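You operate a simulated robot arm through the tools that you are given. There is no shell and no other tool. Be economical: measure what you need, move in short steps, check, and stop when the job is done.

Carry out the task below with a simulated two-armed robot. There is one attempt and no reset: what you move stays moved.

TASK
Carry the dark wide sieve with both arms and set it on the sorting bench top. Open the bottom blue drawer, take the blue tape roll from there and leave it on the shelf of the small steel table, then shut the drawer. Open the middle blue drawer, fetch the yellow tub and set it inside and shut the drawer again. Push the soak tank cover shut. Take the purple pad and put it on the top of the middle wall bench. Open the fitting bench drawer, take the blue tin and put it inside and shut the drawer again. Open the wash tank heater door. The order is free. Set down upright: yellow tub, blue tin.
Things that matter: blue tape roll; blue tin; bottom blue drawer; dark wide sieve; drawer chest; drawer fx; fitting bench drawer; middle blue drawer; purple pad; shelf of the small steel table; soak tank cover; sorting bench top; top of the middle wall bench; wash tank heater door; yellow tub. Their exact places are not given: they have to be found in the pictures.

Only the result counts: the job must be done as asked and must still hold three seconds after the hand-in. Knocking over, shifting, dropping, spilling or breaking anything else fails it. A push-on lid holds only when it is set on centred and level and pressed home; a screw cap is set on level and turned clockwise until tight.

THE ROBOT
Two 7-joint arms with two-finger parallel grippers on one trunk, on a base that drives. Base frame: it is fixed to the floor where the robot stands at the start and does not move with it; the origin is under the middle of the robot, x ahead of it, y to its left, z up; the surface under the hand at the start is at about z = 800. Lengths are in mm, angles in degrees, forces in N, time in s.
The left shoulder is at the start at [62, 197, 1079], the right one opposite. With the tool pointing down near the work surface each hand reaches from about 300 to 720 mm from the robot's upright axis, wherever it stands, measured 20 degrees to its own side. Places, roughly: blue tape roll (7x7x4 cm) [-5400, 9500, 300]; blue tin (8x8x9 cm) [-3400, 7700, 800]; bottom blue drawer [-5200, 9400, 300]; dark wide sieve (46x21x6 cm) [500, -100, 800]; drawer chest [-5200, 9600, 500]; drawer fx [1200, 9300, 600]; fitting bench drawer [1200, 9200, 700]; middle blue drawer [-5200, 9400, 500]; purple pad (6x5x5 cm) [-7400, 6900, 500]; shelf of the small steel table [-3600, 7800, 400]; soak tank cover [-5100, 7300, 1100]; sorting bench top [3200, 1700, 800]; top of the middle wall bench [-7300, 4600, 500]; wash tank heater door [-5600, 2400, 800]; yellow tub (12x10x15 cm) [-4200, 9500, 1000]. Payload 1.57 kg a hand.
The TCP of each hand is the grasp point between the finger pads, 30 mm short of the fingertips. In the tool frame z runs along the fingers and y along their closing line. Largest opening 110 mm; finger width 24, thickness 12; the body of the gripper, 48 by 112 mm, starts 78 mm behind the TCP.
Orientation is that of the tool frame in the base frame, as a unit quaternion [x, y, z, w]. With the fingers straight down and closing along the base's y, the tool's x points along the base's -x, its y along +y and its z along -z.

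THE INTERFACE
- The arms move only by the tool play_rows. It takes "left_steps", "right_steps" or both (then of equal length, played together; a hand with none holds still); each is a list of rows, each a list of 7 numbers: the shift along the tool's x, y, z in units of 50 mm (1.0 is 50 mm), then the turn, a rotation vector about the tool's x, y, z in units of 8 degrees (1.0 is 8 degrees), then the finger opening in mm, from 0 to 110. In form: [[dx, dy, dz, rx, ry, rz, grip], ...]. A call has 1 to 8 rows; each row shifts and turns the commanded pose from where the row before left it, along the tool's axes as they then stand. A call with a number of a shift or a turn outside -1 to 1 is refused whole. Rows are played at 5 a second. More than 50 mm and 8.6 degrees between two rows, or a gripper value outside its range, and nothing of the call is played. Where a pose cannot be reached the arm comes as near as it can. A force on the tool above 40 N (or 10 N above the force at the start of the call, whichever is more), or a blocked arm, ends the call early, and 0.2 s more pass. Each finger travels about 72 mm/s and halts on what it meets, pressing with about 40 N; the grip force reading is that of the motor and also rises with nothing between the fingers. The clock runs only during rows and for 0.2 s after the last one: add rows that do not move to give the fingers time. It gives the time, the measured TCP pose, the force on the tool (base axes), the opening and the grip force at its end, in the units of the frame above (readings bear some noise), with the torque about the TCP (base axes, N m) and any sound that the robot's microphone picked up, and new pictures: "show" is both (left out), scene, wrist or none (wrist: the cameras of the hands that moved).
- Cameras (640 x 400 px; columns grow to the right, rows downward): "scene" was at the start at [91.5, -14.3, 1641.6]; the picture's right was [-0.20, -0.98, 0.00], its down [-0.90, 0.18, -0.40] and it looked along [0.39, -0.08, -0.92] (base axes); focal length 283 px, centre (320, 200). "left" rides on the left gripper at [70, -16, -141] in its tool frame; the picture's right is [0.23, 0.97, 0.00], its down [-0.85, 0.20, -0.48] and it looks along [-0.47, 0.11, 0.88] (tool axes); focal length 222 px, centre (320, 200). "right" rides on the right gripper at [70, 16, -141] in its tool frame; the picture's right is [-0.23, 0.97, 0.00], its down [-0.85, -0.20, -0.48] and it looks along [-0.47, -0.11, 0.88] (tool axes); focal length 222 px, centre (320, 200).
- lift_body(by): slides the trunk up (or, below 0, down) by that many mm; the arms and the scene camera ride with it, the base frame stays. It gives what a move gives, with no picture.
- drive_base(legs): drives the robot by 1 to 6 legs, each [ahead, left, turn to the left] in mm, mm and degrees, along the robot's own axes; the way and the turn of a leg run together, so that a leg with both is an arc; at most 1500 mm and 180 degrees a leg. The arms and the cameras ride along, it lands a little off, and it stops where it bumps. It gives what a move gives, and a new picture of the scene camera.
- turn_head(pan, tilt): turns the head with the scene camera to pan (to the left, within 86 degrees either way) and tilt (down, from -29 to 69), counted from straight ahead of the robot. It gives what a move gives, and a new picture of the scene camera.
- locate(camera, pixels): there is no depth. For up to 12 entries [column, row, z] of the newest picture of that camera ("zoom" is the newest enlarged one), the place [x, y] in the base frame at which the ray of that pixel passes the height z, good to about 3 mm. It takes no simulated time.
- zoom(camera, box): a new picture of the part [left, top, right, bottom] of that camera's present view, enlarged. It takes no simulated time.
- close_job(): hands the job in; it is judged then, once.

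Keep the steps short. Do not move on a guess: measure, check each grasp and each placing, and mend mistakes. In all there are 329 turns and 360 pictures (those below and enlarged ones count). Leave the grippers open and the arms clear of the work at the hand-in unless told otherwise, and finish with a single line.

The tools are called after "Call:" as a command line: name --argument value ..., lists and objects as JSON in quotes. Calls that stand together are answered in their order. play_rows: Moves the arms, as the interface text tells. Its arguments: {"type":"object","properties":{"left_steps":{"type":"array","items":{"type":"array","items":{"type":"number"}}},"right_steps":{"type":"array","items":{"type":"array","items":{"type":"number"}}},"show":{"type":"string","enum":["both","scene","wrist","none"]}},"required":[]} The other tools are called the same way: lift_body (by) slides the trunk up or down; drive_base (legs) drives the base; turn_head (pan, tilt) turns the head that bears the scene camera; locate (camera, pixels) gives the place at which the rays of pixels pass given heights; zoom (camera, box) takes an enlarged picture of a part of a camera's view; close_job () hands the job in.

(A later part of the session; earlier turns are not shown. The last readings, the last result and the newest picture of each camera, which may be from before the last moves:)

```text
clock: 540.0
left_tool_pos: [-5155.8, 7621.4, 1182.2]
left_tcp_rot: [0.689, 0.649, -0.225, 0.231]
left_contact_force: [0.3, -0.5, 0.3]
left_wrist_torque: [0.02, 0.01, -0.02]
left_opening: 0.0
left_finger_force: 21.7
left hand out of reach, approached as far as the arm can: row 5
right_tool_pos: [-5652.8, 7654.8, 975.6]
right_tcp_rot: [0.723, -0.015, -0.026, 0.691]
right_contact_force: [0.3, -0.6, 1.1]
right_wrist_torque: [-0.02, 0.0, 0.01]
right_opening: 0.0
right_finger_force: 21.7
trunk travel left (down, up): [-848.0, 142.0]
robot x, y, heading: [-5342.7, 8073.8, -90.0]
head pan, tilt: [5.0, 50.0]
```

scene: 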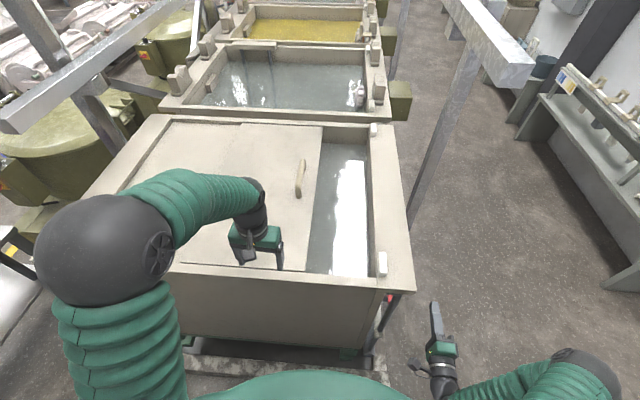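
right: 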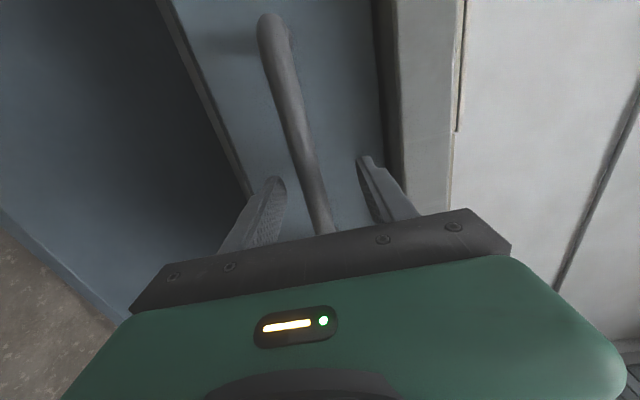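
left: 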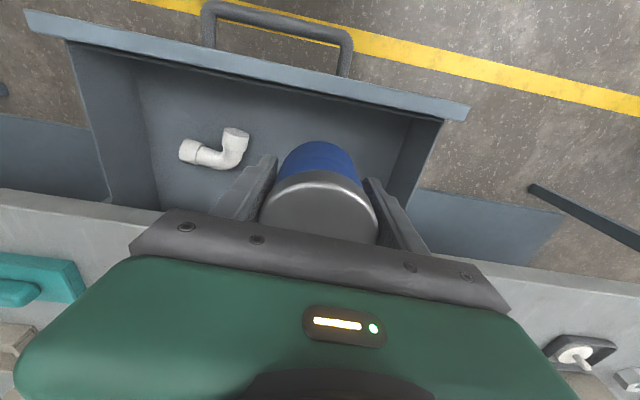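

I extend the fist 285 mm forward above the cover.

Call:
play_rows --left_steps '[[-0.75, 0.1, 0.58, 0, 0, 0, 0], [-0.75, 0.1, 0.58, 0, 0, 0, 0], [-0.75, 0.1, 0.58, 0, 0, 0, 0], [-0.75, 0.1, 0.58, 0, 0, 0, 0], [-0.75, 0.1, 0.58, 0, 0, 0, 0], [-0.75, 0.1, 0.58, 0, 0, 0, 0], [-0.5, 0, 0.38, 0, 0, 0, 0]]' --show "both"

Call:
locate --camera "scene" --pixels '[[412, 212, 0], [300, 195, 1112], [301, 162, 1112]]'

```text
clock: 541.6
left_tool_pos: [-5141.5, 7306.1, 1182.0]
left_tcp_rot: [0.689, 0.649, -0.224, 0.232]
left_contact_force: [0.2, 0.2, 0.3]
left_wrist_torque: [0.02, -0.04, 0.02]
left_opening: 0.2
left_finger_force: 21.5
right_tool_pos: [-5653.1, 7653.5, 973.4]
right_tcp_rot: [0.723, -0.015, -0.025, 0.691]
right_contact_force: [0.2, -0.9, -0.7]
right_wrist_torque: [-0.03, -0.02, -0.01]
right_opening: 0.1
right_finger_force: 21.4
trunk travel left (down, up): [-848.0, 142.0]
robot x, y, heading: [-5345.5, 8079.4, -90.0]
head pan, tilt: [5.0, 50.0]
```

scene: 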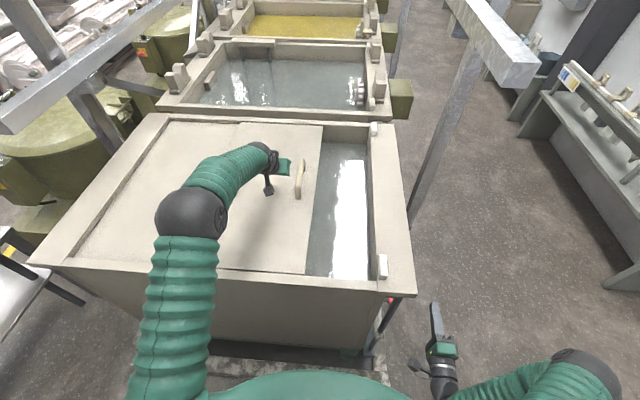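
left: 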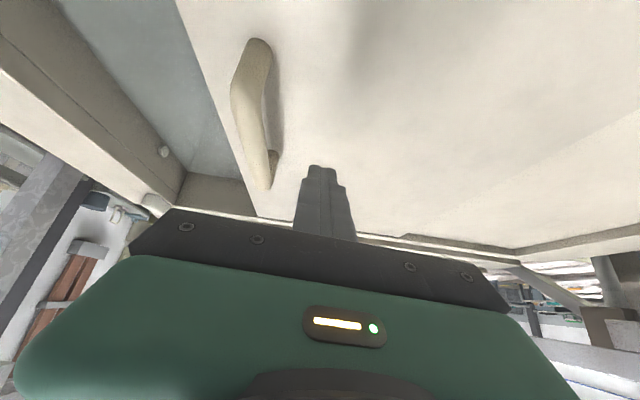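

```text
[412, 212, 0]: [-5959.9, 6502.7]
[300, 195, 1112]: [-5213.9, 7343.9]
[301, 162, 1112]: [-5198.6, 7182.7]
```

Call:
locate --camera "left" --pixels '[[257, 45, 1112], [245, 90, 1112], [262, 165, 1112], [257, 45, 1090], [262, 165, 1090], [275, 155, 1068], [190, 50, 1068]]'

```text
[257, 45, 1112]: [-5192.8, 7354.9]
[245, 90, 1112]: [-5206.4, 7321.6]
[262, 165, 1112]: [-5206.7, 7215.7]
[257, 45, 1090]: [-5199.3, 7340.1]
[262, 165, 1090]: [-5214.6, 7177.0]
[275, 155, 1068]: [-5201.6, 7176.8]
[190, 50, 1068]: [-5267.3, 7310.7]
```

The bar's place is confirmed. I lower 70 and push by strafing right 180.

Call:
lift_body --by -70

Call:
drive_base --legs '[[0, -180, 0]]'

```text
clock: 542.7
left_tool_pos: [-5140.6, 7307.2, 1112.2]
left_tcp_rot: [0.689, 0.649, -0.225, 0.232]
left_contact_force: [0.1, 0.4, -0.5]
left_wrist_torque: [-0.01, 0.02, 0.0]
left_opening: 0.0
left_finger_force: 21.5
right_tool_pos: [-5653.3, 7654.7, 904.6]
right_tcp_rot: [0.722, -0.016, -0.026, 0.691]
right_contact_force: [-0.2, 0.1, -0.2]
right_wrist_torque: [-0.02, 0.01, 0.01]
right_opening: 0.2
right_finger_force: 21.4
trunk travel left (down, up): [-778.0, 212.0]
robot x, y, heading: [-5345.4, 8074.9, -90.1]
head pan, tilt: [5.0, 50.0]
```

```text
clock: 544.2
left_tool_pos: [-5312.6, 7308.7, 1110.8]
left_tcp_rot: [0.688, 0.651, -0.227, 0.228]
left_contact_force: [0.5, -0.1, 0.4]
left_wrist_torque: [0.0, 0.03, -0.06]
left_opening: 0.0
left_finger_force: 21.5
right_tool_pos: [-5826.5, 7654.7, 906.7]
right_tcp_rot: [0.722, -0.012, -0.028, 0.691]
right_contact_force: [0.9, 0.4, -0.1]
right_wrist_torque: [0.02, 0.04, -0.03]
right_opening: 0.0
right_finger_force: 21.2
trunk travel left (down, up): [-778.0, 212.0]
robot x, y, heading: [-5525.7, 8079.0, -89.8]
head pan, tilt: [5.0, 50.0]
```

scene: 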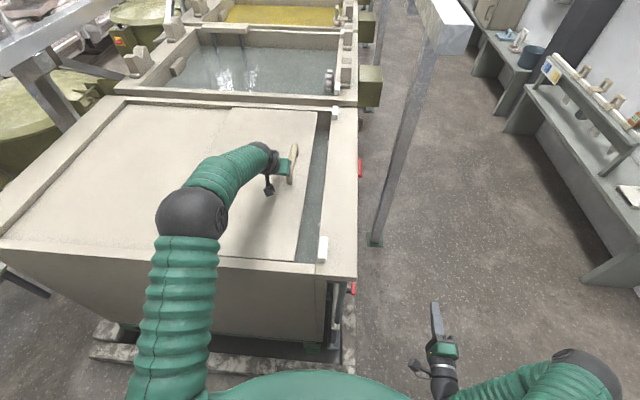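

The cover slides; a gap of ~50 mm remains. I push 40 more, then finish with the arm.

Call:
drive_base --legs '[[0, -40, 0]]'

Call:
play_rows --left_steps '[[0, -0.2, 0, 0, 0, 0, 0], [0, -0.2, 0, 0, 0, 0, 0], [0, -0.2, 0, 0, 0, 0, 0], [0, -0.2, 0, 0, 0, 0, 0], [0, -0.2, 0, 0, 0, 0, 0], [0, 0, 0, 0, 0, 0, 0]]' --show "scene"

```text
clock: 545.1
left_tool_pos: [-5344.8, 7309.6, 1111.4]
left_tcp_rot: [0.686, 0.652, -0.229, 0.229]
left_contact_force: [1.6, 0.1, -0.7]
left_wrist_torque: [-0.03, 0.09, -0.05]
left_opening: 0.0
left_finger_force: 21.4
right_tool_pos: [-5859.6, 7654.7, 909.5]
right_tcp_rot: [0.722, -0.011, -0.027, 0.691]
right_contact_force: [0.8, -1.0, -0.4]
right_wrist_torque: [-0.01, -0.01, -0.04]
right_opening: 0.1
right_finger_force: 20.8
trunk travel left (down, up): [-778.0, 212.0]
robot x, y, heading: [-5561.7, 8074.6, -90.2]
head pan, tilt: [5.0, 50.0]
```

scene: 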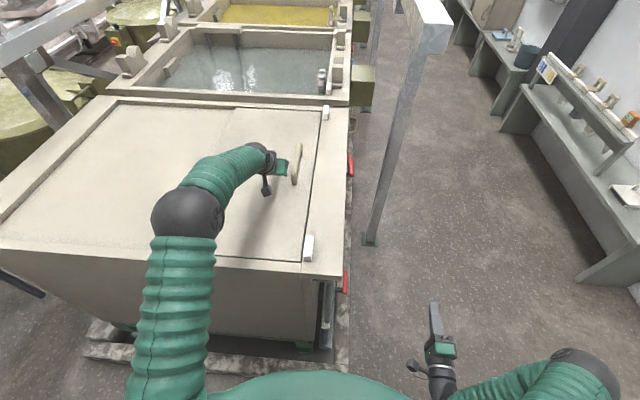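

```text
clock: 546.4
left_tool_pos: [-5380.8, 7314.4, 1112.2]
left_tcp_rot: [0.681, 0.658, -0.218, 0.237]
left_contact_force: [20.2, -0.8, -3.5]
left_wrist_torque: [0.0, 0.2, 0.11]
left_opening: 0.0
left_finger_force: 21.1
right_tool_pos: [-5863.3, 7657.6, 907.7]
right_tcp_rot: [0.722, -0.013, -0.024, 0.692]
right_contact_force: [0.3, -0.3, 0.6]
right_wrist_torque: [0.03, 0.0, 0.09]
right_opening: 0.0
right_finger_force: 21.1
trunk travel left (down, up): [-778.0, 212.0]
robot x, y, heading: [-5561.6, 8074.1, -89.7]
head pan, tilt: [5.0, 50.0]
stopped in row 6 (left hand): the force on the tool passed its limit at 41 N (the readings are from after the stop); the commanded pose is now the measured one
```

scene: 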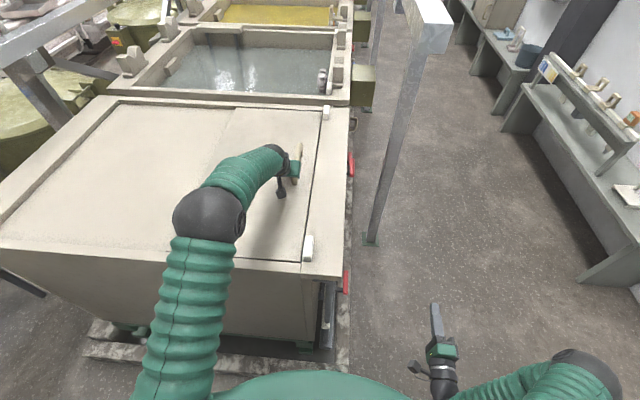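

The cover has hit its stop and the gap is closed. I free the hand sideways, raise, and retract the arm to its normal downward pose.

Call:
play_rows --left_steps '[[0, 0.7, 0, 0, 0, 0, 0], [-0.5, 0, -0.7, 0, 0, 0, 0], [-0.5, 0, -0.7, 0, 0, 0, 0], [0.75, 0, -0.58, 0, 0, 0, 0], [0.75, 0, -0.58, 0, 0, 0, 0], [0.75, 0, -0.58, 0, 0, 0, 0], [0.75, 0, -0.58, 0, 0, 0, 0]]' --show "scene"

Call:
play_rows --left_steps '[[0.6, 0, -0.4, 0, 1, 0, 60], [0.6, 0, -0.2, 0, 1, 0, 60], [0.5, 0, 0, 0, 1, 0, 60], [0, 0, 0, 0, 1, 0, 60], [0, 0, 0, 0, 0.8, 0, 60]]' --show "none"

Call:
turn_head --pan -55 --tilt 25

```text
clock: 548.0
left_tool_pos: [-5352.9, 7513.3, 1200.8]
left_tcp_rot: [0.682, 0.655, -0.22, 0.238]
left_contact_force: [0.1, 0.5, -0.3]
left_wrist_torque: [-0.01, 0.03, -0.01]
left_opening: 0.1
left_finger_force: 21.4
right_tool_pos: [-5865.4, 7659.9, 909.3]
right_tcp_rot: [0.721, -0.013, -0.023, 0.693]
right_contact_force: [0.0, -0.5, 0.4]
right_wrist_torque: [-0.01, -0.02, -0.02]
right_opening: 0.0
right_finger_force: 21.2
trunk travel left (down, up): [-778.0, 212.0]
robot x, y, heading: [-5558.1, 8079.7, -89.9]
head pan, tilt: [5.0, 50.0]
```

scene: 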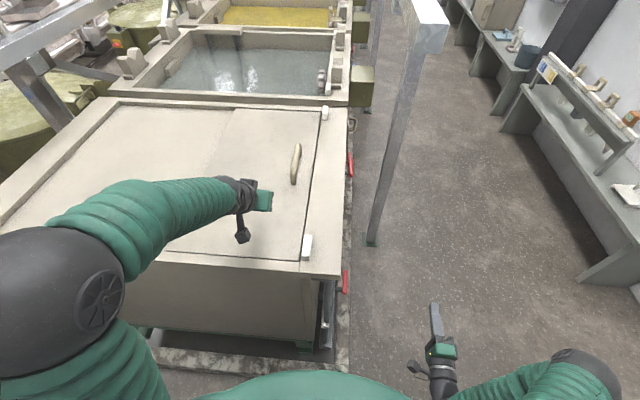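

```text
clock: 549.2
left_tool_pos: [-5349.7, 7600.3, 1181.1]
left_tcp_rot: [0.717, 0.697, 0.017, 0.007]
left_contact_force: [-1.4, -0.7, -0.2]
left_wrist_torque: [0.02, 0.0, 0.0]
left_opening: 60.0
left_finger_force: 0.2
right_tool_pos: [-5866.4, 7656.4, 908.2]
right_tcp_rot: [0.721, -0.014, -0.024, 0.692]
right_contact_force: [-0.5, -0.5, 0.3]
right_wrist_torque: [0.03, 0.0, 0.02]
right_opening: 0.0
right_finger_force: 21.2
trunk travel left (down, up): [-778.0, 212.0]
robot x, y, heading: [-5562.2, 8075.0, -89.9]
head pan, tilt: [5.0, 50.0]
```

```text
clock: 550.5
left_tool_pos: [-5350.5, 7599.0, 1181.8]
left_tcp_rot: [0.717, 0.696, 0.017, 0.008]
left_contact_force: [-0.5, 0.8, -1.0]
left_wrist_torque: [0.02, 0.0, 0.01]
left_opening: 60.2
left_finger_force: 0.0
right_tool_pos: [-5866.5, 7657.7, 907.7]
right_tcp_rot: [0.721, -0.014, -0.024, 0.692]
right_contact_force: [-0.5, -0.6, -0.8]
right_wrist_torque: [0.02, 0.03, 0.0]
right_opening: 0.0
right_finger_force: 21.3
trunk travel left (down, up): [-778.0, 212.0]
robot x, y, heading: [-5560.5, 8075.0, -90.0]
head pan, tilt: [-55.0, 25.0]
```

scene: 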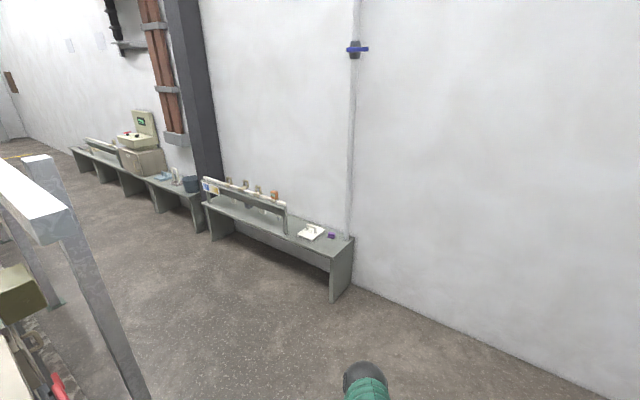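

The purple pad is at (332,236) on the near wall bench. I measure it and the benches.

Call:
locate --camera "scene" --pixels '[[332, 238, 460], [353, 238, 460], [328, 257, 460], [205, 207, 460], [332, 302, 0], [213, 240, 0], [192, 191, 460], [100, 160, 460], [75, 148, 460], [60, 305, 0], [145, 178, 460], [192, 232, 0]]'

Call:
zoom --camera "scene" --box '[60, 100, 370, 310]'

```text
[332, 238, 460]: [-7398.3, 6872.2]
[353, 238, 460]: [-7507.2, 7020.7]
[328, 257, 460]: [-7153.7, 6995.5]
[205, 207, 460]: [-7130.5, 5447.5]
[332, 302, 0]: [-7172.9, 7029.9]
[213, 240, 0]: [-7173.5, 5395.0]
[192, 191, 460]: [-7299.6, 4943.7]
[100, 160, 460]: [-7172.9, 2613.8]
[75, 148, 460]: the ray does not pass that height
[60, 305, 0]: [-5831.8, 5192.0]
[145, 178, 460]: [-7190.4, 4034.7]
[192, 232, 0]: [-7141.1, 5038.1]
```

```text
1.90 times, centred on (215, 205) of scene
```

zoom: 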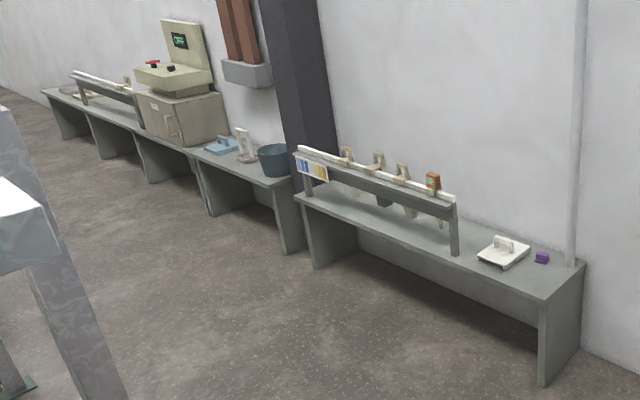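

Pad ≈ (−7398, 6872), bench top ≈460. I turn to face the wall bench, drive there and lower the trunk.

Call:
drive_base --legs '[[0, 0, -90], [1080, 0, 0], [0, 985, 0]]'

Call:
lift_body --by -300

Call:
turn_head --pan 10 --tilt 45

```text
clock: 564.5
left_tool_pos: [-7099.9, 6894.0, 1183.1]
left_tcp_rot: [1.0, -0.009, 0.007, 0.019]
left_contact_force: [-0.4, 0.7, -0.3]
left_wrist_torque: [0.0, 0.02, 0.03]
left_opening: 60.1
left_finger_force: 0.1
right_tool_pos: [-7048.9, 7409.2, 906.6]
right_tcp_rot: [-0.502, 0.517, 0.503, -0.477]
right_contact_force: [-0.4, 0.2, -0.4]
right_wrist_torque: [-0.01, 0.0, 0.06]
right_opening: 0.1
right_finger_force: 21.1
trunk travel left (down, up): [-778.0, 212.0]
robot x, y, heading: [-6622.8, 7109.4, -178.9]
head pan, tilt: [-55.0, 25.0]
```

scene: 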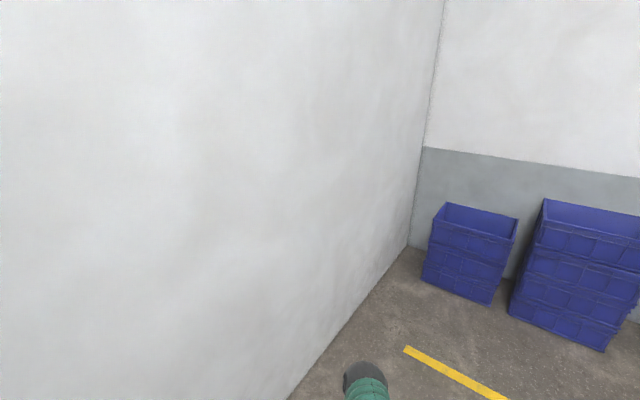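

```text
clock: 567.5
left_tool_pos: [-7098.6, 6891.6, 881.5]
left_tcp_rot: [1.0, -0.008, 0.004, 0.017]
left_contact_force: [-0.5, -0.2, 0.2]
left_wrist_torque: [0.01, -0.02, -0.02]
left_opening: 59.9
left_finger_force: 0.1
right_tool_pos: [-7048.2, 7407.4, 607.7]
right_tcp_rot: [-0.503, 0.516, 0.504, -0.476]
right_contact_force: [-0.4, -0.3, 0.4]
right_wrist_torque: [0.05, 0.01, 0.02]
right_opening: 0.1
right_finger_force: 21.5
trunk travel left (down, up): [-478.0, 512.0]
robot x, y, heading: [-6624.7, 7107.2, -179.2]
head pan, tilt: [-55.0, 25.0]
```

```text
clock: 568.9
left_tool_pos: [-7100.0, 6891.2, 882.5]
left_tcp_rot: [1.0, -0.008, 0.005, 0.017]
left_contact_force: [0.3, -0.3, 0.1]
left_wrist_torque: [-0.01, -0.01, -0.01]
left_opening: 59.9
left_finger_force: 0.0
right_tool_pos: [-7047.3, 7407.5, 608.5]
right_tcp_rot: [-0.504, 0.516, 0.503, -0.475]
right_contact_force: [0.3, 0.7, -0.1]
right_wrist_torque: [0.01, -0.03, 0.01]
right_opening: 0.2
right_finger_force: 21.3
trunk travel left (down, up): [-478.0, 512.0]
robot x, y, heading: [-6627.7, 7107.2, -179.1]
head pan, tilt: [10.0, 45.0]
```

scene: 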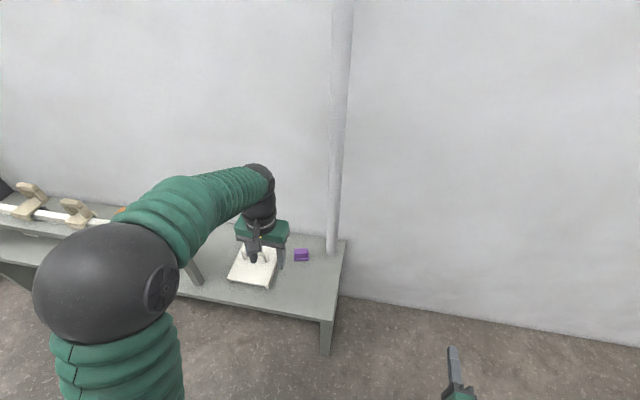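

Call:
lift_body --by -260

Call:
locate --camera "scene" --pixels '[[301, 252, 500], [301, 252, 510], [301, 261, 460], [270, 268, 470], [340, 240, 460], [322, 322, 460]]'

Call:
zoom --camera "scene" --box '[210, 120, 390, 260]'

```text
clock: 571.6
left_tool_pos: [-7098.0, 6890.4, 622.2]
left_tcp_rot: [1.0, -0.008, 0.006, 0.018]
left_contact_force: [0.5, 0.3, -0.2]
left_wrist_torque: [0.0, 0.0, 0.02]
left_opening: 60.1
left_finger_force: 0.1
right_tool_pos: [-7046.8, 7406.5, 348.1]
right_tcp_rot: [-0.503, 0.516, 0.504, -0.476]
right_contact_force: [-0.4, 0.0, -0.1]
right_wrist_torque: [0.0, 0.02, 0.04]
right_opening: 0.0
right_finger_force: 21.4
trunk travel left (down, up): [-218.0, 772.0]
robot x, y, heading: [-6621.9, 7104.1, -178.8]
head pan, tilt: [10.0, 45.0]
```

```text
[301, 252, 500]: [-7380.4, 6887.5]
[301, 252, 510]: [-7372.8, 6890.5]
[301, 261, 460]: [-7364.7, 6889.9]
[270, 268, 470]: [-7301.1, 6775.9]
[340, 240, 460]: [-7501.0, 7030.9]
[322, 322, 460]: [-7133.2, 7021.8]
```

```text
2.86 times, centred on (300, 190) of scene
```

zoom: 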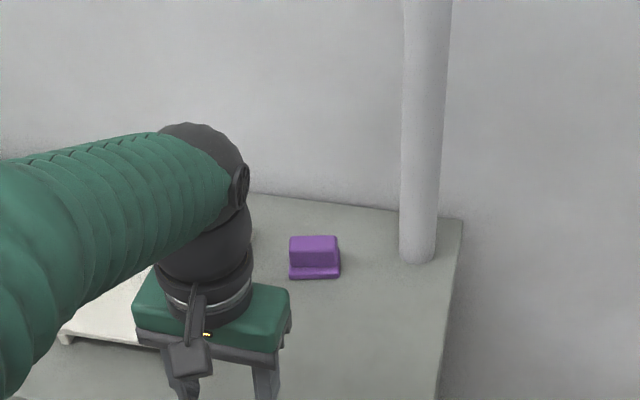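

Call:
locate --camera "zoom" --pixels '[[292, 278, 460], [340, 276, 460], [290, 238, 505], [336, 237, 505], [292, 267, 505], [337, 266, 480]]'

```text
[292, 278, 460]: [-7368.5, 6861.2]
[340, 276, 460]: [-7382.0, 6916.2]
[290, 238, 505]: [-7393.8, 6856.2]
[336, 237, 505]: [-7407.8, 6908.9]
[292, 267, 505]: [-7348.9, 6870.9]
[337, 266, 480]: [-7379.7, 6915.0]
```

Pad centre ≈ (−7393, 6886). I drive ahead 130 and extend 160 with the fingers open 90.

Call:
drive_base --legs '[[130, 0, 0]]'

Call:
play_rows --left_steps '[[-0.8, 0, 0.1, 0, 0, 0, 90], [-0.8, 0, 0.1, 0, 0, 0, 90], [-0.8, 0, 0.1, 0, 0, 0, 90], [-0.8, 0, 0.1, 0, 0, 0, 90], [0, 0, 0, 0, 0, 0, 90]]' --show "wrist"

```text
clock: 572.8
left_tool_pos: [-7227.0, 6888.2, 622.1]
left_tcp_rot: [1.0, -0.008, 0.006, 0.018]
left_contact_force: [-0.4, 0.9, -0.6]
left_wrist_torque: [-0.01, -0.02, 0.0]
left_opening: 60.0
left_finger_force: 0.0
right_tool_pos: [-7176.6, 7404.5, 348.7]
right_tcp_rot: [-0.504, 0.516, 0.503, -0.476]
right_contact_force: [-1.0, -0.4, -0.5]
right_wrist_torque: [0.02, 0.0, -0.02]
right_opening: 0.4
right_finger_force: 20.9
trunk travel left (down, up): [-218.0, 772.0]
robot x, y, heading: [-6755.6, 7107.1, -179.3]
head pan, tilt: [10.0, 45.0]
```

scene: 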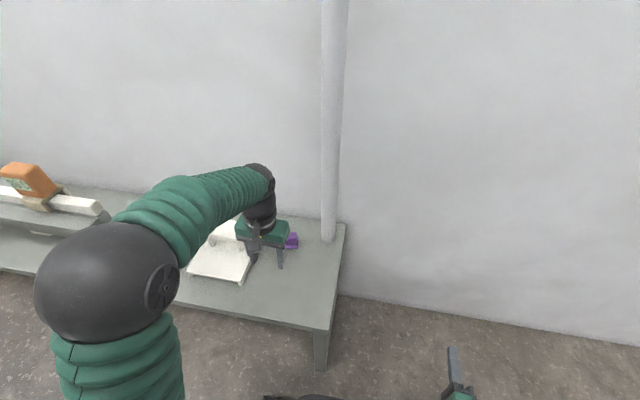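

```text
clock: 574.0
left_tool_pos: [-7387.7, 6892.2, 601.9]
left_tcp_rot: [1.0, -0.008, 0.004, 0.017]
left_contact_force: [-0.2, 0.6, 0.2]
left_wrist_torque: [0.01, 0.02, -0.02]
left_opening: 90.1
left_finger_force: 0.0
right_tool_pos: [-7175.7, 7405.5, 347.9]
right_tcp_rot: [-0.503, 0.516, 0.504, -0.476]
right_contact_force: [0.1, -0.3, 0.3]
right_wrist_torque: [0.0, -0.02, -0.02]
right_opening: 0.0
right_finger_force: 21.2
trunk travel left (down, up): [-218.0, 772.0]
robot x, y, heading: [-6757.4, 7105.5, -179.0]
head pan, tilt: [10.0, 45.0]
```

left: 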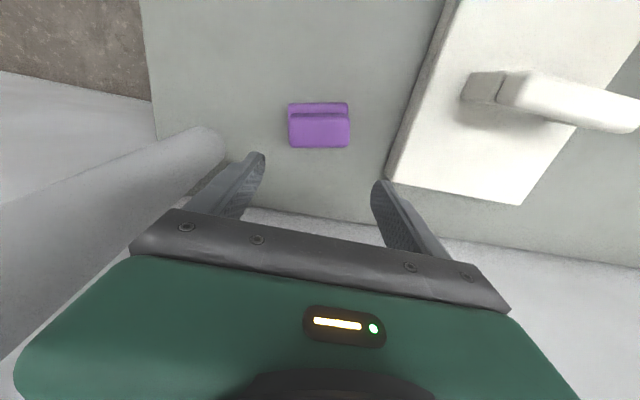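

Call:
locate --camera "left" --pixels '[[289, 120, 505], [349, 118, 505], [319, 147, 505], [319, 110, 480], [388, 175, 480], [215, 150, 600]]'

```text
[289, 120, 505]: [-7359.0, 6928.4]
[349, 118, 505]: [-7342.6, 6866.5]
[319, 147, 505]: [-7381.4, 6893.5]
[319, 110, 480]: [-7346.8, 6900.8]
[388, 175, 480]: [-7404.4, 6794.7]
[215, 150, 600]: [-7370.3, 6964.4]
```

Estimates differ by the bench height; I shift 22 mm back and lower 45 to look again.

Call:
play_rows --left_steps '[[0.44, -0.1, 0.4, 0, 0, 0, 90], [0, 0, 0.4, 0, 0, 0, 90], [0, 0, 0, 0, 0, 0, 90]]' --show "wrist"

```text
clock: 574.8
left_tool_pos: [-7364.3, 6895.4, 560.7]
left_tcp_rot: [1.0, -0.009, 0.005, 0.017]
left_contact_force: [0.2, 0.2, 0.5]
left_wrist_torque: [0.02, 0.0, -0.02]
left_opening: 90.0
left_finger_force: 0.1
right_tool_pos: [-7175.2, 7405.7, 348.7]
right_tcp_rot: [-0.503, 0.516, 0.504, -0.477]
right_contact_force: [0.4, 0.1, -0.2]
right_wrist_torque: [0.04, 0.0, -0.07]
right_opening: 0.0
right_finger_force: 21.1
trunk travel left (down, up): [-218.0, 772.0]
robot x, y, heading: [-6755.7, 7104.4, -178.9]
head pan, tilt: [10.0, 45.0]
```

left: 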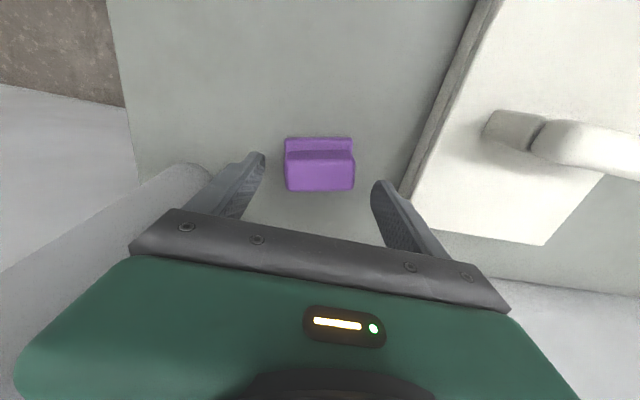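

Well aligned; the pad top is at tip height (≈530). I lower 42 mm with care and close.

Call:
play_rows --left_steps '[[0, 0, 0.3, 0, 0, 0, 90], [0, 0, 0.3, 0, 0, 0, 90], [0, 0, 0.22, 0, 0, 0, 90], [0, 0, 0, 0, 0, 0, 65], [0, 0, 0, 0, 0, 0, 40], [0, 0, 0, 0, 0, 0, 35], [0, 0, 0, 0, 0, 0, 35]]' --show "wrist"

```text
clock: 575.6
left_tool_pos: [-7363.6, 6895.3, 532.3]
left_tcp_rot: [1.0, -0.01, -0.001, 0.016]
left_contact_force: [16.6, -1.1, 26.5]
left_wrist_torque: [1.43, -0.61, -0.97]
left_opening: 88.5
left_finger_force: 0.0
right_tool_pos: [-7174.7, 7405.1, 350.8]
right_tcp_rot: [-0.502, 0.515, 0.504, -0.478]
right_contact_force: [0.0, 0.2, 0.5]
right_wrist_torque: [0.0, -0.01, 0.02]
right_opening: 0.0
right_finger_force: 21.0
trunk travel left (down, up): [-218.0, 772.0]
robot x, y, heading: [-6756.0, 7108.1, -179.2]
head pan, tilt: [10.0, 45.0]
stopped in row 3 (left hand): the force on the tool passed its limit at 51 N (the readings are from after the stop); the commanded pose is now the measured one
```

left: 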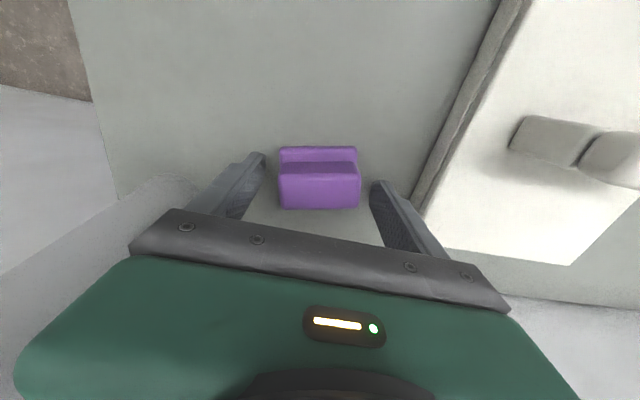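

The lower fingertip touches the bench (z≈500). I raise 3 mm and close.

Call:
play_rows --left_steps '[[0, 0, -0.08, 0, 0, 0, 80], [0, 0, 0, 0, 0, 0, 60], [0, 0, 0, 0, 0, 0, 40], [0, 0, 0, 0, 0, 0, 35], [0, 0, 0, 0, 0, 0, 35]]' --show "wrist"

```text
clock: 576.8
left_tool_pos: [-7366.3, 6895.2, 530.5]
left_tcp_rot: [1.0, -0.009, 0.0, 0.016]
left_contact_force: [-1.4, 6.8, 12.4]
left_wrist_torque: [0.79, 0.17, 0.11]
left_opening: 59.3
left_finger_force: 40.1
right_tool_pos: [-7175.0, 7405.6, 347.4]
right_tcp_rot: [-0.503, 0.516, 0.503, -0.477]
right_contact_force: [0.0, 0.9, 0.6]
right_wrist_torque: [-0.02, -0.03, 0.01]
right_opening: 0.0
right_finger_force: 20.8
trunk travel left (down, up): [-218.0, 772.0]
robot x, y, heading: [-6758.3, 7105.1, -179.2]
head pan, tilt: [10.0, 45.0]
```

left: 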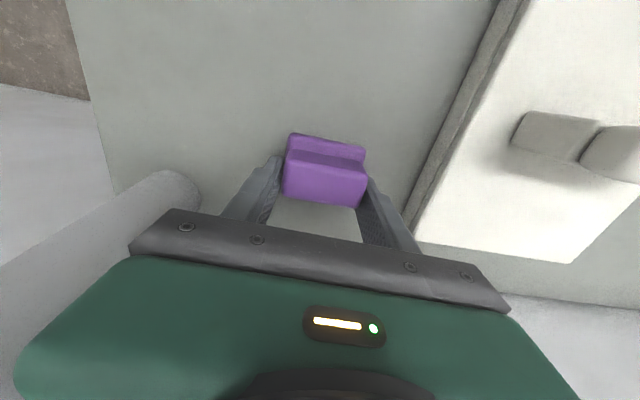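

Gripped (59 mm). I lift 220, retract, back off, and strafe along the wall benches toward the middle one.

Call:
lift_body --by 220

Call:
play_rows --left_steps '[[0.8, 0, 0, 0, 0, 0, 35], [0.8, 0, 0, 0, 0, 0, 35], [0.8, 0, 0, 0, 0, 0, 35], [0.8, 0, 0, 0, 0, 0, 35]]' --show "none"

Call:
drive_base --legs '[[-230, 0, -0.8], [0, 1150, 0], [0, 1000, 0]]'

```text
clock: 579.2
left_tool_pos: [-7367.0, 6894.7, 750.7]
left_tcp_rot: [1.0, -0.009, 0.001, 0.016]
left_contact_force: [0.2, -0.8, -0.5]
left_wrist_torque: [0.02, -0.01, 0.02]
left_opening: 59.2
left_finger_force: 39.6
right_tool_pos: [-7176.3, 7406.0, 567.6]
right_tcp_rot: [-0.503, 0.516, 0.504, -0.476]
right_contact_force: [0.3, 0.7, -0.4]
right_wrist_torque: [0.02, -0.01, 0.02]
right_opening: 0.3
right_finger_force: 21.3
trunk travel left (down, up): [-438.0, 552.0]
robot x, y, heading: [-6754.8, 7101.8, -179.1]
head pan, tilt: [10.0, 45.0]
```

```text
clock: 580.2
left_tool_pos: [-7205.9, 6890.1, 749.1]
left_tcp_rot: [1.0, -0.009, 0.001, 0.016]
left_contact_force: [0.5, 0.1, -0.6]
left_wrist_torque: [-0.01, 0.01, -0.03]
left_opening: 58.8
left_finger_force: 39.8
right_tool_pos: [-7176.2, 7405.7, 568.7]
right_tcp_rot: [-0.503, 0.516, 0.504, -0.476]
right_contact_force: [0.7, -1.1, 0.3]
right_wrist_torque: [-0.02, -0.01, 0.01]
right_opening: 0.2
right_finger_force: 21.4
trunk travel left (down, up): [-438.0, 552.0]
robot x, y, heading: [-6751.6, 7103.5, -179.2]
head pan, tilt: [10.0, 45.0]
```

```text
clock: 592.0
left_tool_pos: [-6917.6, 4760.6, 750.0]
left_tcp_rot: [1.0, 0.003, 0.0, 0.017]
left_contact_force: [-0.1, 0.0, -0.5]
left_wrist_torque: [-0.01, 0.01, 0.02]
left_opening: 58.8
left_finger_force: 40.3
right_tool_pos: [-6899.6, 5276.4, 568.2]
right_tcp_rot: [-0.509, 0.51, 0.498, -0.483]
right_contact_force: [-0.3, 0.2, 0.0]
right_wrist_torque: [0.02, 0.05, 0.0]
right_opening: 0.0
right_finger_force: 21.3
trunk travel left (down, up): [-438.0, 552.0]
robot x, y, heading: [-6473.7, 4987.0, -177.8]
head pan, tilt: [10.0, 45.0]
```

scene: 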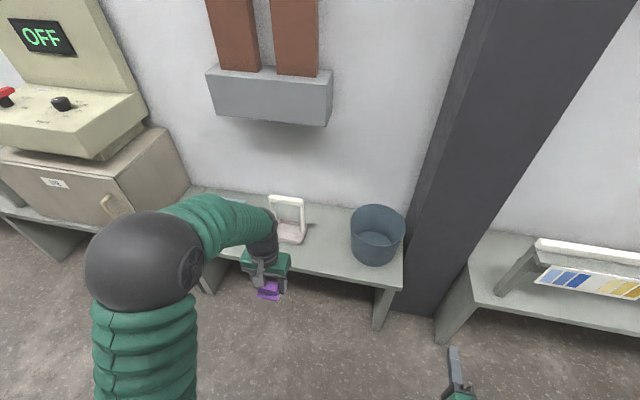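

Call:
locate --camera "scene" --pixels '[[325, 255, 500], [402, 290, 500], [375, 262, 500], [288, 243, 500], [330, 230, 500], [208, 255, 500], [352, 240, 500], [306, 235, 500]]'

Call:
zoom --camera "scene" --box '[180, 170, 430, 330]'

```text
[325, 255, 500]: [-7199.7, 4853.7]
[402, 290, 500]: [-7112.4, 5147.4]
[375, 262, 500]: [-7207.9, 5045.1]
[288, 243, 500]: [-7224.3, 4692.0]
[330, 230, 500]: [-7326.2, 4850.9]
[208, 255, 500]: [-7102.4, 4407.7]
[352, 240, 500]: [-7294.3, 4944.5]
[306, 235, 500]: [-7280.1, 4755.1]
```

```text
2.50 times, centred on (305, 250) of scene
```

zoom: 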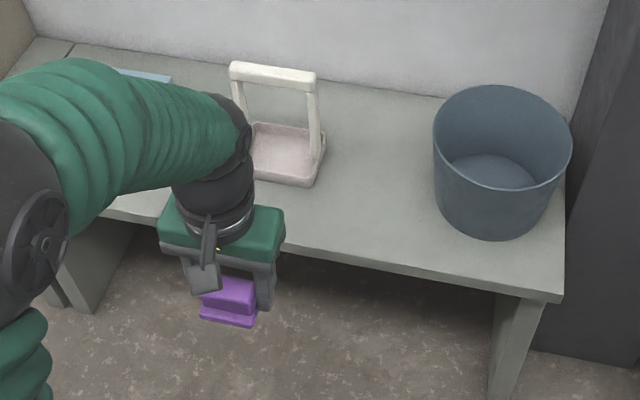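

Free spot between the white tray (y≤4755) and the bucket (y≥4944): place at about (−7215, 4852). I move there.

Call:
drive_base --legs '[[155, -86, 0]]'

Call:
play_rows --left_steps '[[-0.75, 0, 0, 0, 0, 0, 35], [-0.75, 0, 0, 0, 0, 0, 35], [-0.75, 0, 0, 0, 0, 0, 35], [-0.65, 0, 0, 0, 0, 0, 35], [0, 0, 0, 0, 0, 0, 35]]' --show "scene"

```text
clock: 593.5
left_tool_pos: [-7078.1, 4832.3, 749.1]
left_tcp_rot: [1.0, 0.005, 0.002, 0.014]
left_contact_force: [-0.3, 0.8, -0.6]
left_wrist_torque: [-0.02, 0.01, -0.03]
left_opening: 58.7
left_finger_force: 40.1
right_tool_pos: [-7061.5, 5346.2, 568.3]
right_tcp_rot: [0.51, -0.508, -0.498, 0.484]
right_contact_force: [-1.0, 0.3, -0.9]
right_wrist_torque: [0.01, -0.01, -0.02]
right_opening: 0.1
right_finger_force: 21.5
trunk travel left (down, up): [-438.0, 552.0]
robot x, y, heading: [-6632.2, 5060.6, -177.6]
head pan, tilt: [10.0, 45.0]
```

scene: 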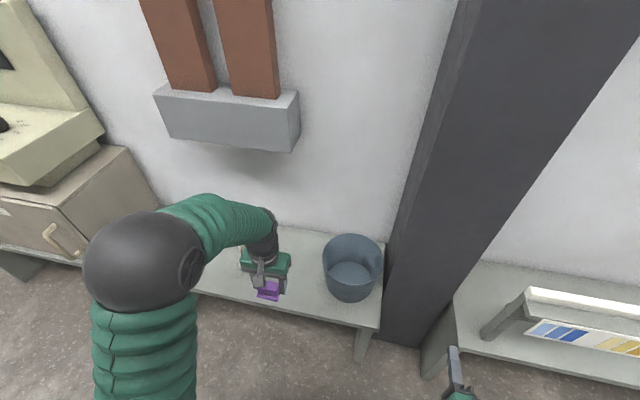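

```text
clock: 594.7
left_tool_pos: [-7222.1, 4832.3, 749.8]
left_tcp_rot: [1.0, 0.006, 0.001, 0.017]
left_contact_force: [0.5, -0.1, -0.7]
left_wrist_torque: [0.01, 0.03, 0.01]
left_opening: 58.8
left_finger_force: 39.9
right_tool_pos: [-7058.4, 5348.3, 569.1]
right_tcp_rot: [0.509, -0.509, -0.497, 0.484]
right_contact_force: [-0.2, -0.6, 0.0]
right_wrist_torque: [0.03, 0.01, -0.03]
right_opening: 0.1
right_finger_force: 21.6
trunk travel left (down, up): [-438.0, 552.0]
robot x, y, heading: [-6630.8, 5058.0, -177.4]
head pan, tilt: [10.0, 45.0]
```

scene: 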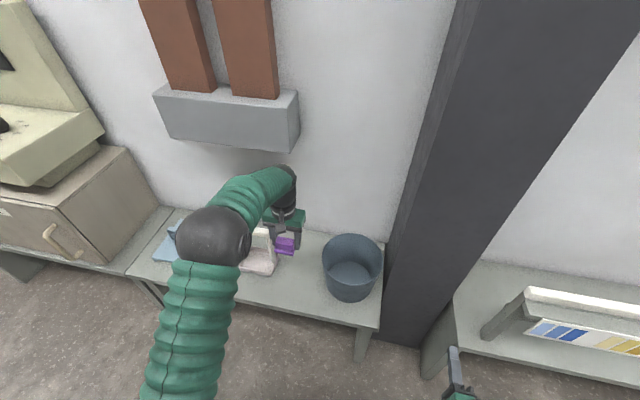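

I shift 20 mm toward the bucket side and lower 150, then check with the wrist camera.

Call:
play_rows --left_steps '[[0, -0.5, 0, 0, 0, 0, 35], [0, 0, 0, 0, 0, 0, 35]]' --show "none"

Call:
lift_body --by -150

Call:
zoom --camera "left" --box '[0, 0, 640, 400]'

```text
clock: 595.3
left_tool_pos: [-7221.7, 4856.0, 749.2]
left_tcp_rot: [1.0, 0.006, 0.0, 0.016]
left_contact_force: [0.0, 0.7, 0.2]
left_wrist_torque: [0.03, -0.01, 0.03]
left_opening: 59.1
left_finger_force: 39.9
right_tool_pos: [-7061.0, 5348.6, 568.8]
right_tcp_rot: [0.51, -0.509, -0.497, 0.483]
right_contact_force: [-0.3, 0.6, 0.0]
right_wrist_torque: [-0.02, -0.01, 0.01]
right_opening: 0.0
right_finger_force: 21.5
trunk travel left (down, up): [-438.0, 552.0]
robot x, y, heading: [-6633.9, 5060.3, -178.0]
head pan, tilt: [10.0, 45.0]
```

```text
clock: 597.0
left_tool_pos: [-7221.1, 4855.4, 599.6]
left_tcp_rot: [1.0, 0.005, 0.0, 0.015]
left_contact_force: [0.3, 0.7, 0.4]
left_wrist_torque: [-0.01, 0.04, -0.01]
left_opening: 58.7
left_finger_force: 40.9
right_tool_pos: [-7060.7, 5348.5, 419.9]
right_tcp_rot: [-0.509, 0.509, 0.497, -0.485]
right_contact_force: [1.0, -0.1, 0.5]
right_wrist_torque: [0.0, -0.01, -0.03]
right_opening: 0.4
right_finger_force: 21.3
trunk travel left (down, up): [-288.0, 702.0]
robot x, y, heading: [-6631.0, 5059.0, -177.7]
head pan, tilt: [10.0, 45.0]
```

```text
1.00 times, centred on (320, 200) of left (not enlarged: the box is as wide or as high as the picture)
```

zoom: 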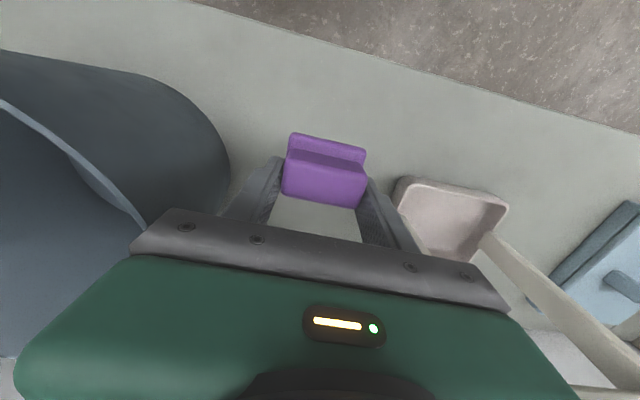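

Call:
locate --camera "zoom" --pixels '[[228, 170, 500], [145, 222, 640], [190, 110, 560], [395, 190, 510], [400, 180, 530]]'

```text
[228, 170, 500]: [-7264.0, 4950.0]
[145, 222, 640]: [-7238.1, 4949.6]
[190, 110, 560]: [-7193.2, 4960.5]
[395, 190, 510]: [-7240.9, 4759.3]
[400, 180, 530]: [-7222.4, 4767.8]
```

Clearances are ~40 mm both sides. I lower to the bench.

Call:
lift_body --by -60

Call:
lift_body --by -8

```text
clock: 598.0
left_tool_pos: [-7221.9, 4856.3, 538.5]
left_tcp_rot: [1.0, 0.005, 0.0, 0.016]
left_contact_force: [0.1, 0.9, -0.9]
left_wrist_torque: [-0.01, 0.03, -0.01]
left_opening: 58.9
left_finger_force: 40.5
right_tool_pos: [-7060.5, 5347.1, 359.5]
right_tcp_rot: [0.509, -0.509, -0.498, 0.483]
right_contact_force: [-0.1, 0.3, 0.7]
right_wrist_torque: [0.01, 0.01, -0.06]
right_opening: 0.1
right_finger_force: 20.9
trunk travel left (down, up): [-228.0, 762.0]
robot x, y, heading: [-6632.4, 5063.3, -177.7]
head pan, tilt: [10.0, 45.0]
```

```text
clock: 598.6
left_tool_pos: [-7222.0, 4856.0, 531.9]
left_tcp_rot: [1.0, 0.006, 0.0, 0.017]
left_contact_force: [-0.5, -0.7, 5.2]
left_wrist_torque: [0.13, -0.02, 0.0]
left_opening: 58.8
left_finger_force: 40.4
right_tool_pos: [-7060.0, 5347.8, 350.8]
right_tcp_rot: [0.509, -0.509, -0.497, 0.485]
right_contact_force: [0.4, -0.7, 0.5]
right_wrist_torque: [-0.04, -0.01, 0.0]
right_opening: 0.0
right_finger_force: 21.3
trunk travel left (down, up): [-220.0, 770.0]
robot x, y, heading: [-6633.9, 5059.6, -177.8]
head pan, tilt: [10.0, 45.0]
```

It touches at the same height. I open and rise.

Call:
play_rows --left_steps '[[0, 0, 0, 0, 0, 0, 70], [0, 0, 0, 0, 0, 0, 80], [0, 0, 0, 0, 0, 0, 80]]' --show "none"

Call:
lift_body --by 250

Call:
drive_base --legs '[[-250, 0, -2.2]]'

```text
clock: 599.4
left_tool_pos: [-7221.8, 4856.1, 531.9]
left_tcp_rot: [1.0, 0.006, -0.001, 0.017]
left_contact_force: [-0.4, -6.0, 7.2]
left_wrist_torque: [0.1, 0.01, 0.05]
left_opening: 73.9
left_finger_force: 0.1
right_tool_pos: [-7060.3, 5347.1, 352.6]
right_tcp_rot: [0.51, -0.508, -0.498, 0.483]
right_contact_force: [-0.1, 0.1, -0.2]
right_wrist_torque: [0.02, -0.02, 0.0]
right_opening: 0.0
right_finger_force: 21.4
trunk travel left (down, up): [-220.0, 770.0]
robot x, y, heading: [-6628.6, 5059.5, -177.2]
head pan, tilt: [10.0, 45.0]
```

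```text
clock: 602.0
left_tool_pos: [-7222.1, 4856.2, 781.1]
left_tcp_rot: [1.0, 0.005, 0.002, 0.017]
left_contact_force: [0.4, 0.1, 0.5]
left_wrist_torque: [-0.03, 0.02, 0.0]
left_opening: 80.0
left_finger_force: 0.0
right_tool_pos: [-7059.9, 5347.6, 601.1]
right_tcp_rot: [0.509, -0.509, -0.498, 0.484]
right_contact_force: [-0.1, 0.1, 0.6]
right_wrist_torque: [0.01, 0.01, 0.02]
right_opening: 0.1
right_finger_force: 21.2
trunk travel left (down, up): [-470.0, 520.0]
robot x, y, heading: [-6631.5, 5059.2, -177.5]
head pan, tilt: [10.0, 45.0]
```

```text
clock: 603.8
left_tool_pos: [-6976.9, 4887.5, 781.5]
left_tcp_rot: [1.0, -0.018, 0.0, 0.017]
left_contact_force: [0.0, 0.4, 0.6]
left_wrist_torque: [-0.01, 0.02, 0.02]
left_opening: 79.9
left_finger_force: 0.1
right_tool_pos: [-6794.6, 5371.1, 601.2]
right_tcp_rot: [-0.498, 0.52, 0.508, -0.473]
right_contact_force: [-0.6, -0.5, -0.8]
right_wrist_torque: [0.03, 0.01, 0.02]
right_opening: 0.0
right_finger_force: 21.1
trunk travel left (down, up): [-470.0, 520.0]
robot x, y, heading: [-6379.8, 5065.1, 180.2]
head pan, tilt: [10.0, 45.0]
```

scene: 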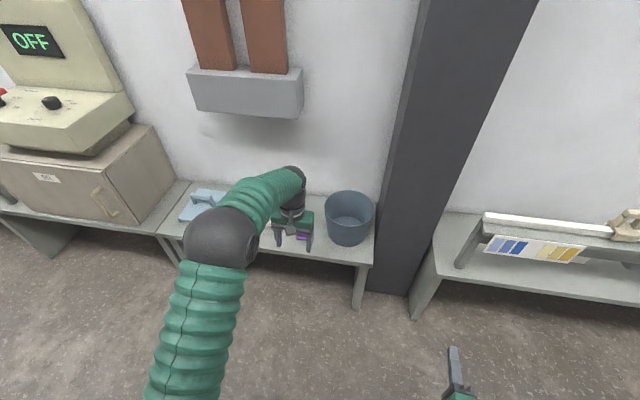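

The pad stands on the middle bench. Now the heater door (−5600, 2400): I look along the aisle.

Call:
turn_head --pan 86 --tilt 15

Call:
locate --camera "scene" --pixels '[[320, 390, 0]]'

```text
clock: 605.3
left_tool_pos: [-6975.5, 4887.8, 781.7]
left_tcp_rot: [1.0, -0.018, 0.0, 0.017]
left_contact_force: [-0.8, 0.1, 0.5]
left_wrist_torque: [0.0, 0.02, 0.02]
left_opening: 80.4
left_finger_force: 0.0
right_tool_pos: [-6794.5, 5370.8, 601.6]
right_tcp_rot: [-0.498, 0.519, 0.508, -0.474]
right_contact_force: [0.1, -0.3, 0.0]
right_wrist_torque: [0.01, 0.01, -0.02]
right_opening: 0.0
right_finger_force: 21.0
trunk travel left (down, up): [-470.0, 520.0]
robot x, y, heading: [-6380.7, 5062.2, 179.9]
head pan, tilt: [85.9, 15.0]
```

scene: 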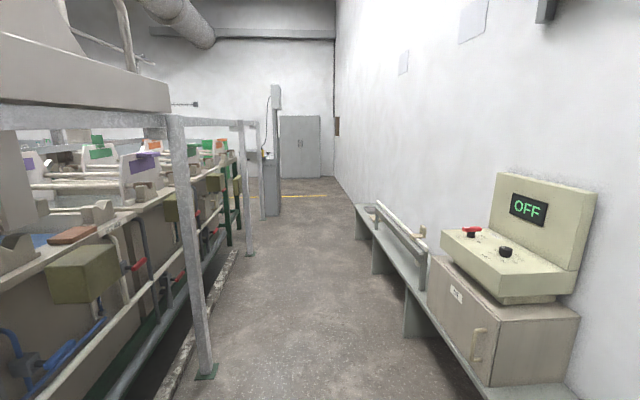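

```text
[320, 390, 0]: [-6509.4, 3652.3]
```

Call:
zoom --camera "scene" --box '[0, 100, 300, 400]'

Call:
locate --camera "scene" --pixels '[[207, 375, 0], [250, 255, 0], [264, 220, 0], [228, 245, 0], [228, 195, 800], [185, 225, 800], [80, 295, 800], [212, 205, 800], [235, 185, 800]]'

```text
1.33 times, centred on (150, 250) of scene
```

zoom: 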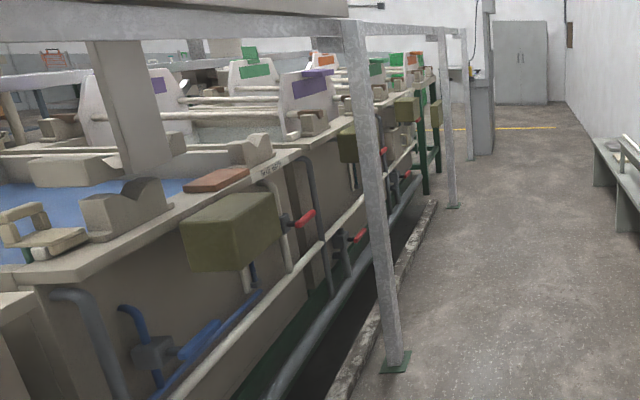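

```text
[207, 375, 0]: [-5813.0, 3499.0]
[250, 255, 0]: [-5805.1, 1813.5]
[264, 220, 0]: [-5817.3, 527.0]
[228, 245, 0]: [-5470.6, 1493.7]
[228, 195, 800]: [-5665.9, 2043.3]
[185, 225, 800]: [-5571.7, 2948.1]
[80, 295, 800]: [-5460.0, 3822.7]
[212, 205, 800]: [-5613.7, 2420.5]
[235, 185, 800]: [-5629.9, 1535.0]
```

I retract the left arm, move to y≈4350, turn to face the tanks (+x), and strafe to y≈2550.

Call:
play_rows --left_steps '[[0.9, 0, 0, 0, 0, 0, 60], [0.9, 0, 0, 0, 0, 0, 60], [0.9, 0, 0, 0, 0, 0, 60], [0.6, 0, 0, 0, 0, 0, 60]]' --show "none"

Call:
drive_base --legs '[[0, 700, 0], [0, 0, 180], [0, -1400, 0], [0, -400, 0]]'

Call:
turn_head --pan 0 --tilt 30

```text
clock: 606.3
left_tool_pos: [-6811.4, 4885.9, 779.9]
left_tcp_rot: [1.0, -0.016, -0.002, 0.017]
left_contact_force: [1.2, 0.1, 0.3]
left_wrist_torque: [0.0, 0.02, -0.02]
left_opening: 60.1
left_finger_force: 0.1
right_tool_pos: [-6793.3, 5373.1, 602.3]
right_tcp_rot: [-0.497, 0.519, 0.509, -0.474]
right_contact_force: [0.4, -0.4, -1.3]
right_wrist_torque: [-0.02, 0.01, 0.03]
right_opening: 0.0
right_finger_force: 21.1
trunk travel left (down, up): [-470.0, 520.0]
robot x, y, heading: [-6380.2, 5065.2, 179.9]
head pan, tilt: [85.9, 15.0]
```

```text
clock: 626.2
left_tool_pos: [-5899.7, 2776.6, 779.2]
left_tcp_rot: [-0.003, 1.0, 0.014, 0.0]
left_contact_force: [0.3, 0.1, -0.2]
left_wrist_torque: [-0.01, 0.0, 0.0]
left_opening: 60.1
left_finger_force: 0.0
right_tool_pos: [-5899.7, 2288.9, 603.5]
right_tcp_rot: [0.51, 0.508, 0.482, 0.5]
right_contact_force: [0.1, 0.5, 0.8]
right_wrist_torque: [-0.02, 0.03, -0.03]
right_opening: 0.2
right_finger_force: 20.9
trunk travel left (down, up): [-470.0, 520.0]
robot x, y, heading: [-6322.2, 2575.4, 2.0]
head pan, tilt: [85.9, 15.0]
```

scene: 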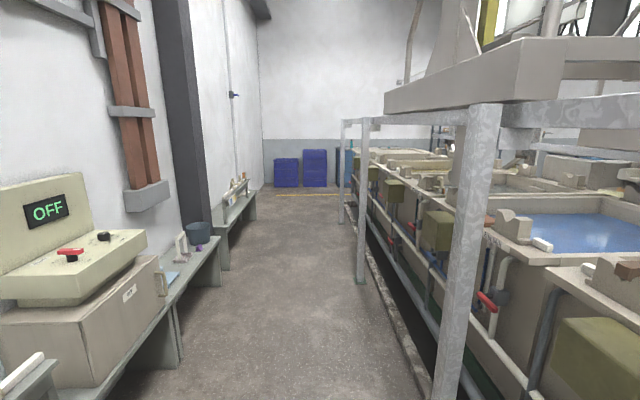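

```text
clock: 627.8
left_tool_pos: [-5900.6, 2772.6, 780.7]
left_tcp_rot: [-0.003, 1.0, 0.017, 0.0]
left_contact_force: [0.5, -0.7, -0.9]
left_wrist_torque: [0.0, -0.01, 0.0]
left_opening: 60.1
left_finger_force: 0.1
right_tool_pos: [-5900.7, 2285.9, 600.9]
right_tcp_rot: [0.51, 0.507, 0.483, 0.499]
right_contact_force: [0.5, -0.6, -0.4]
right_wrist_torque: [0.01, -0.04, 0.06]
right_opening: 0.2
right_finger_force: 21.3
trunk travel left (down, up): [-470.0, 520.0]
robot x, y, heading: [-6324.9, 2581.1, 2.1]
head pan, tilt: [0.0, 30.0]
```

scene: 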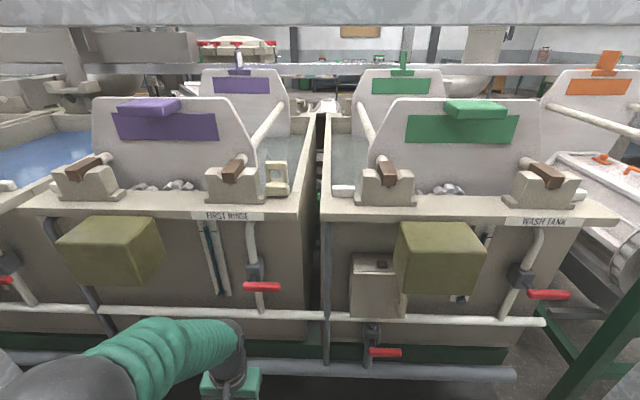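

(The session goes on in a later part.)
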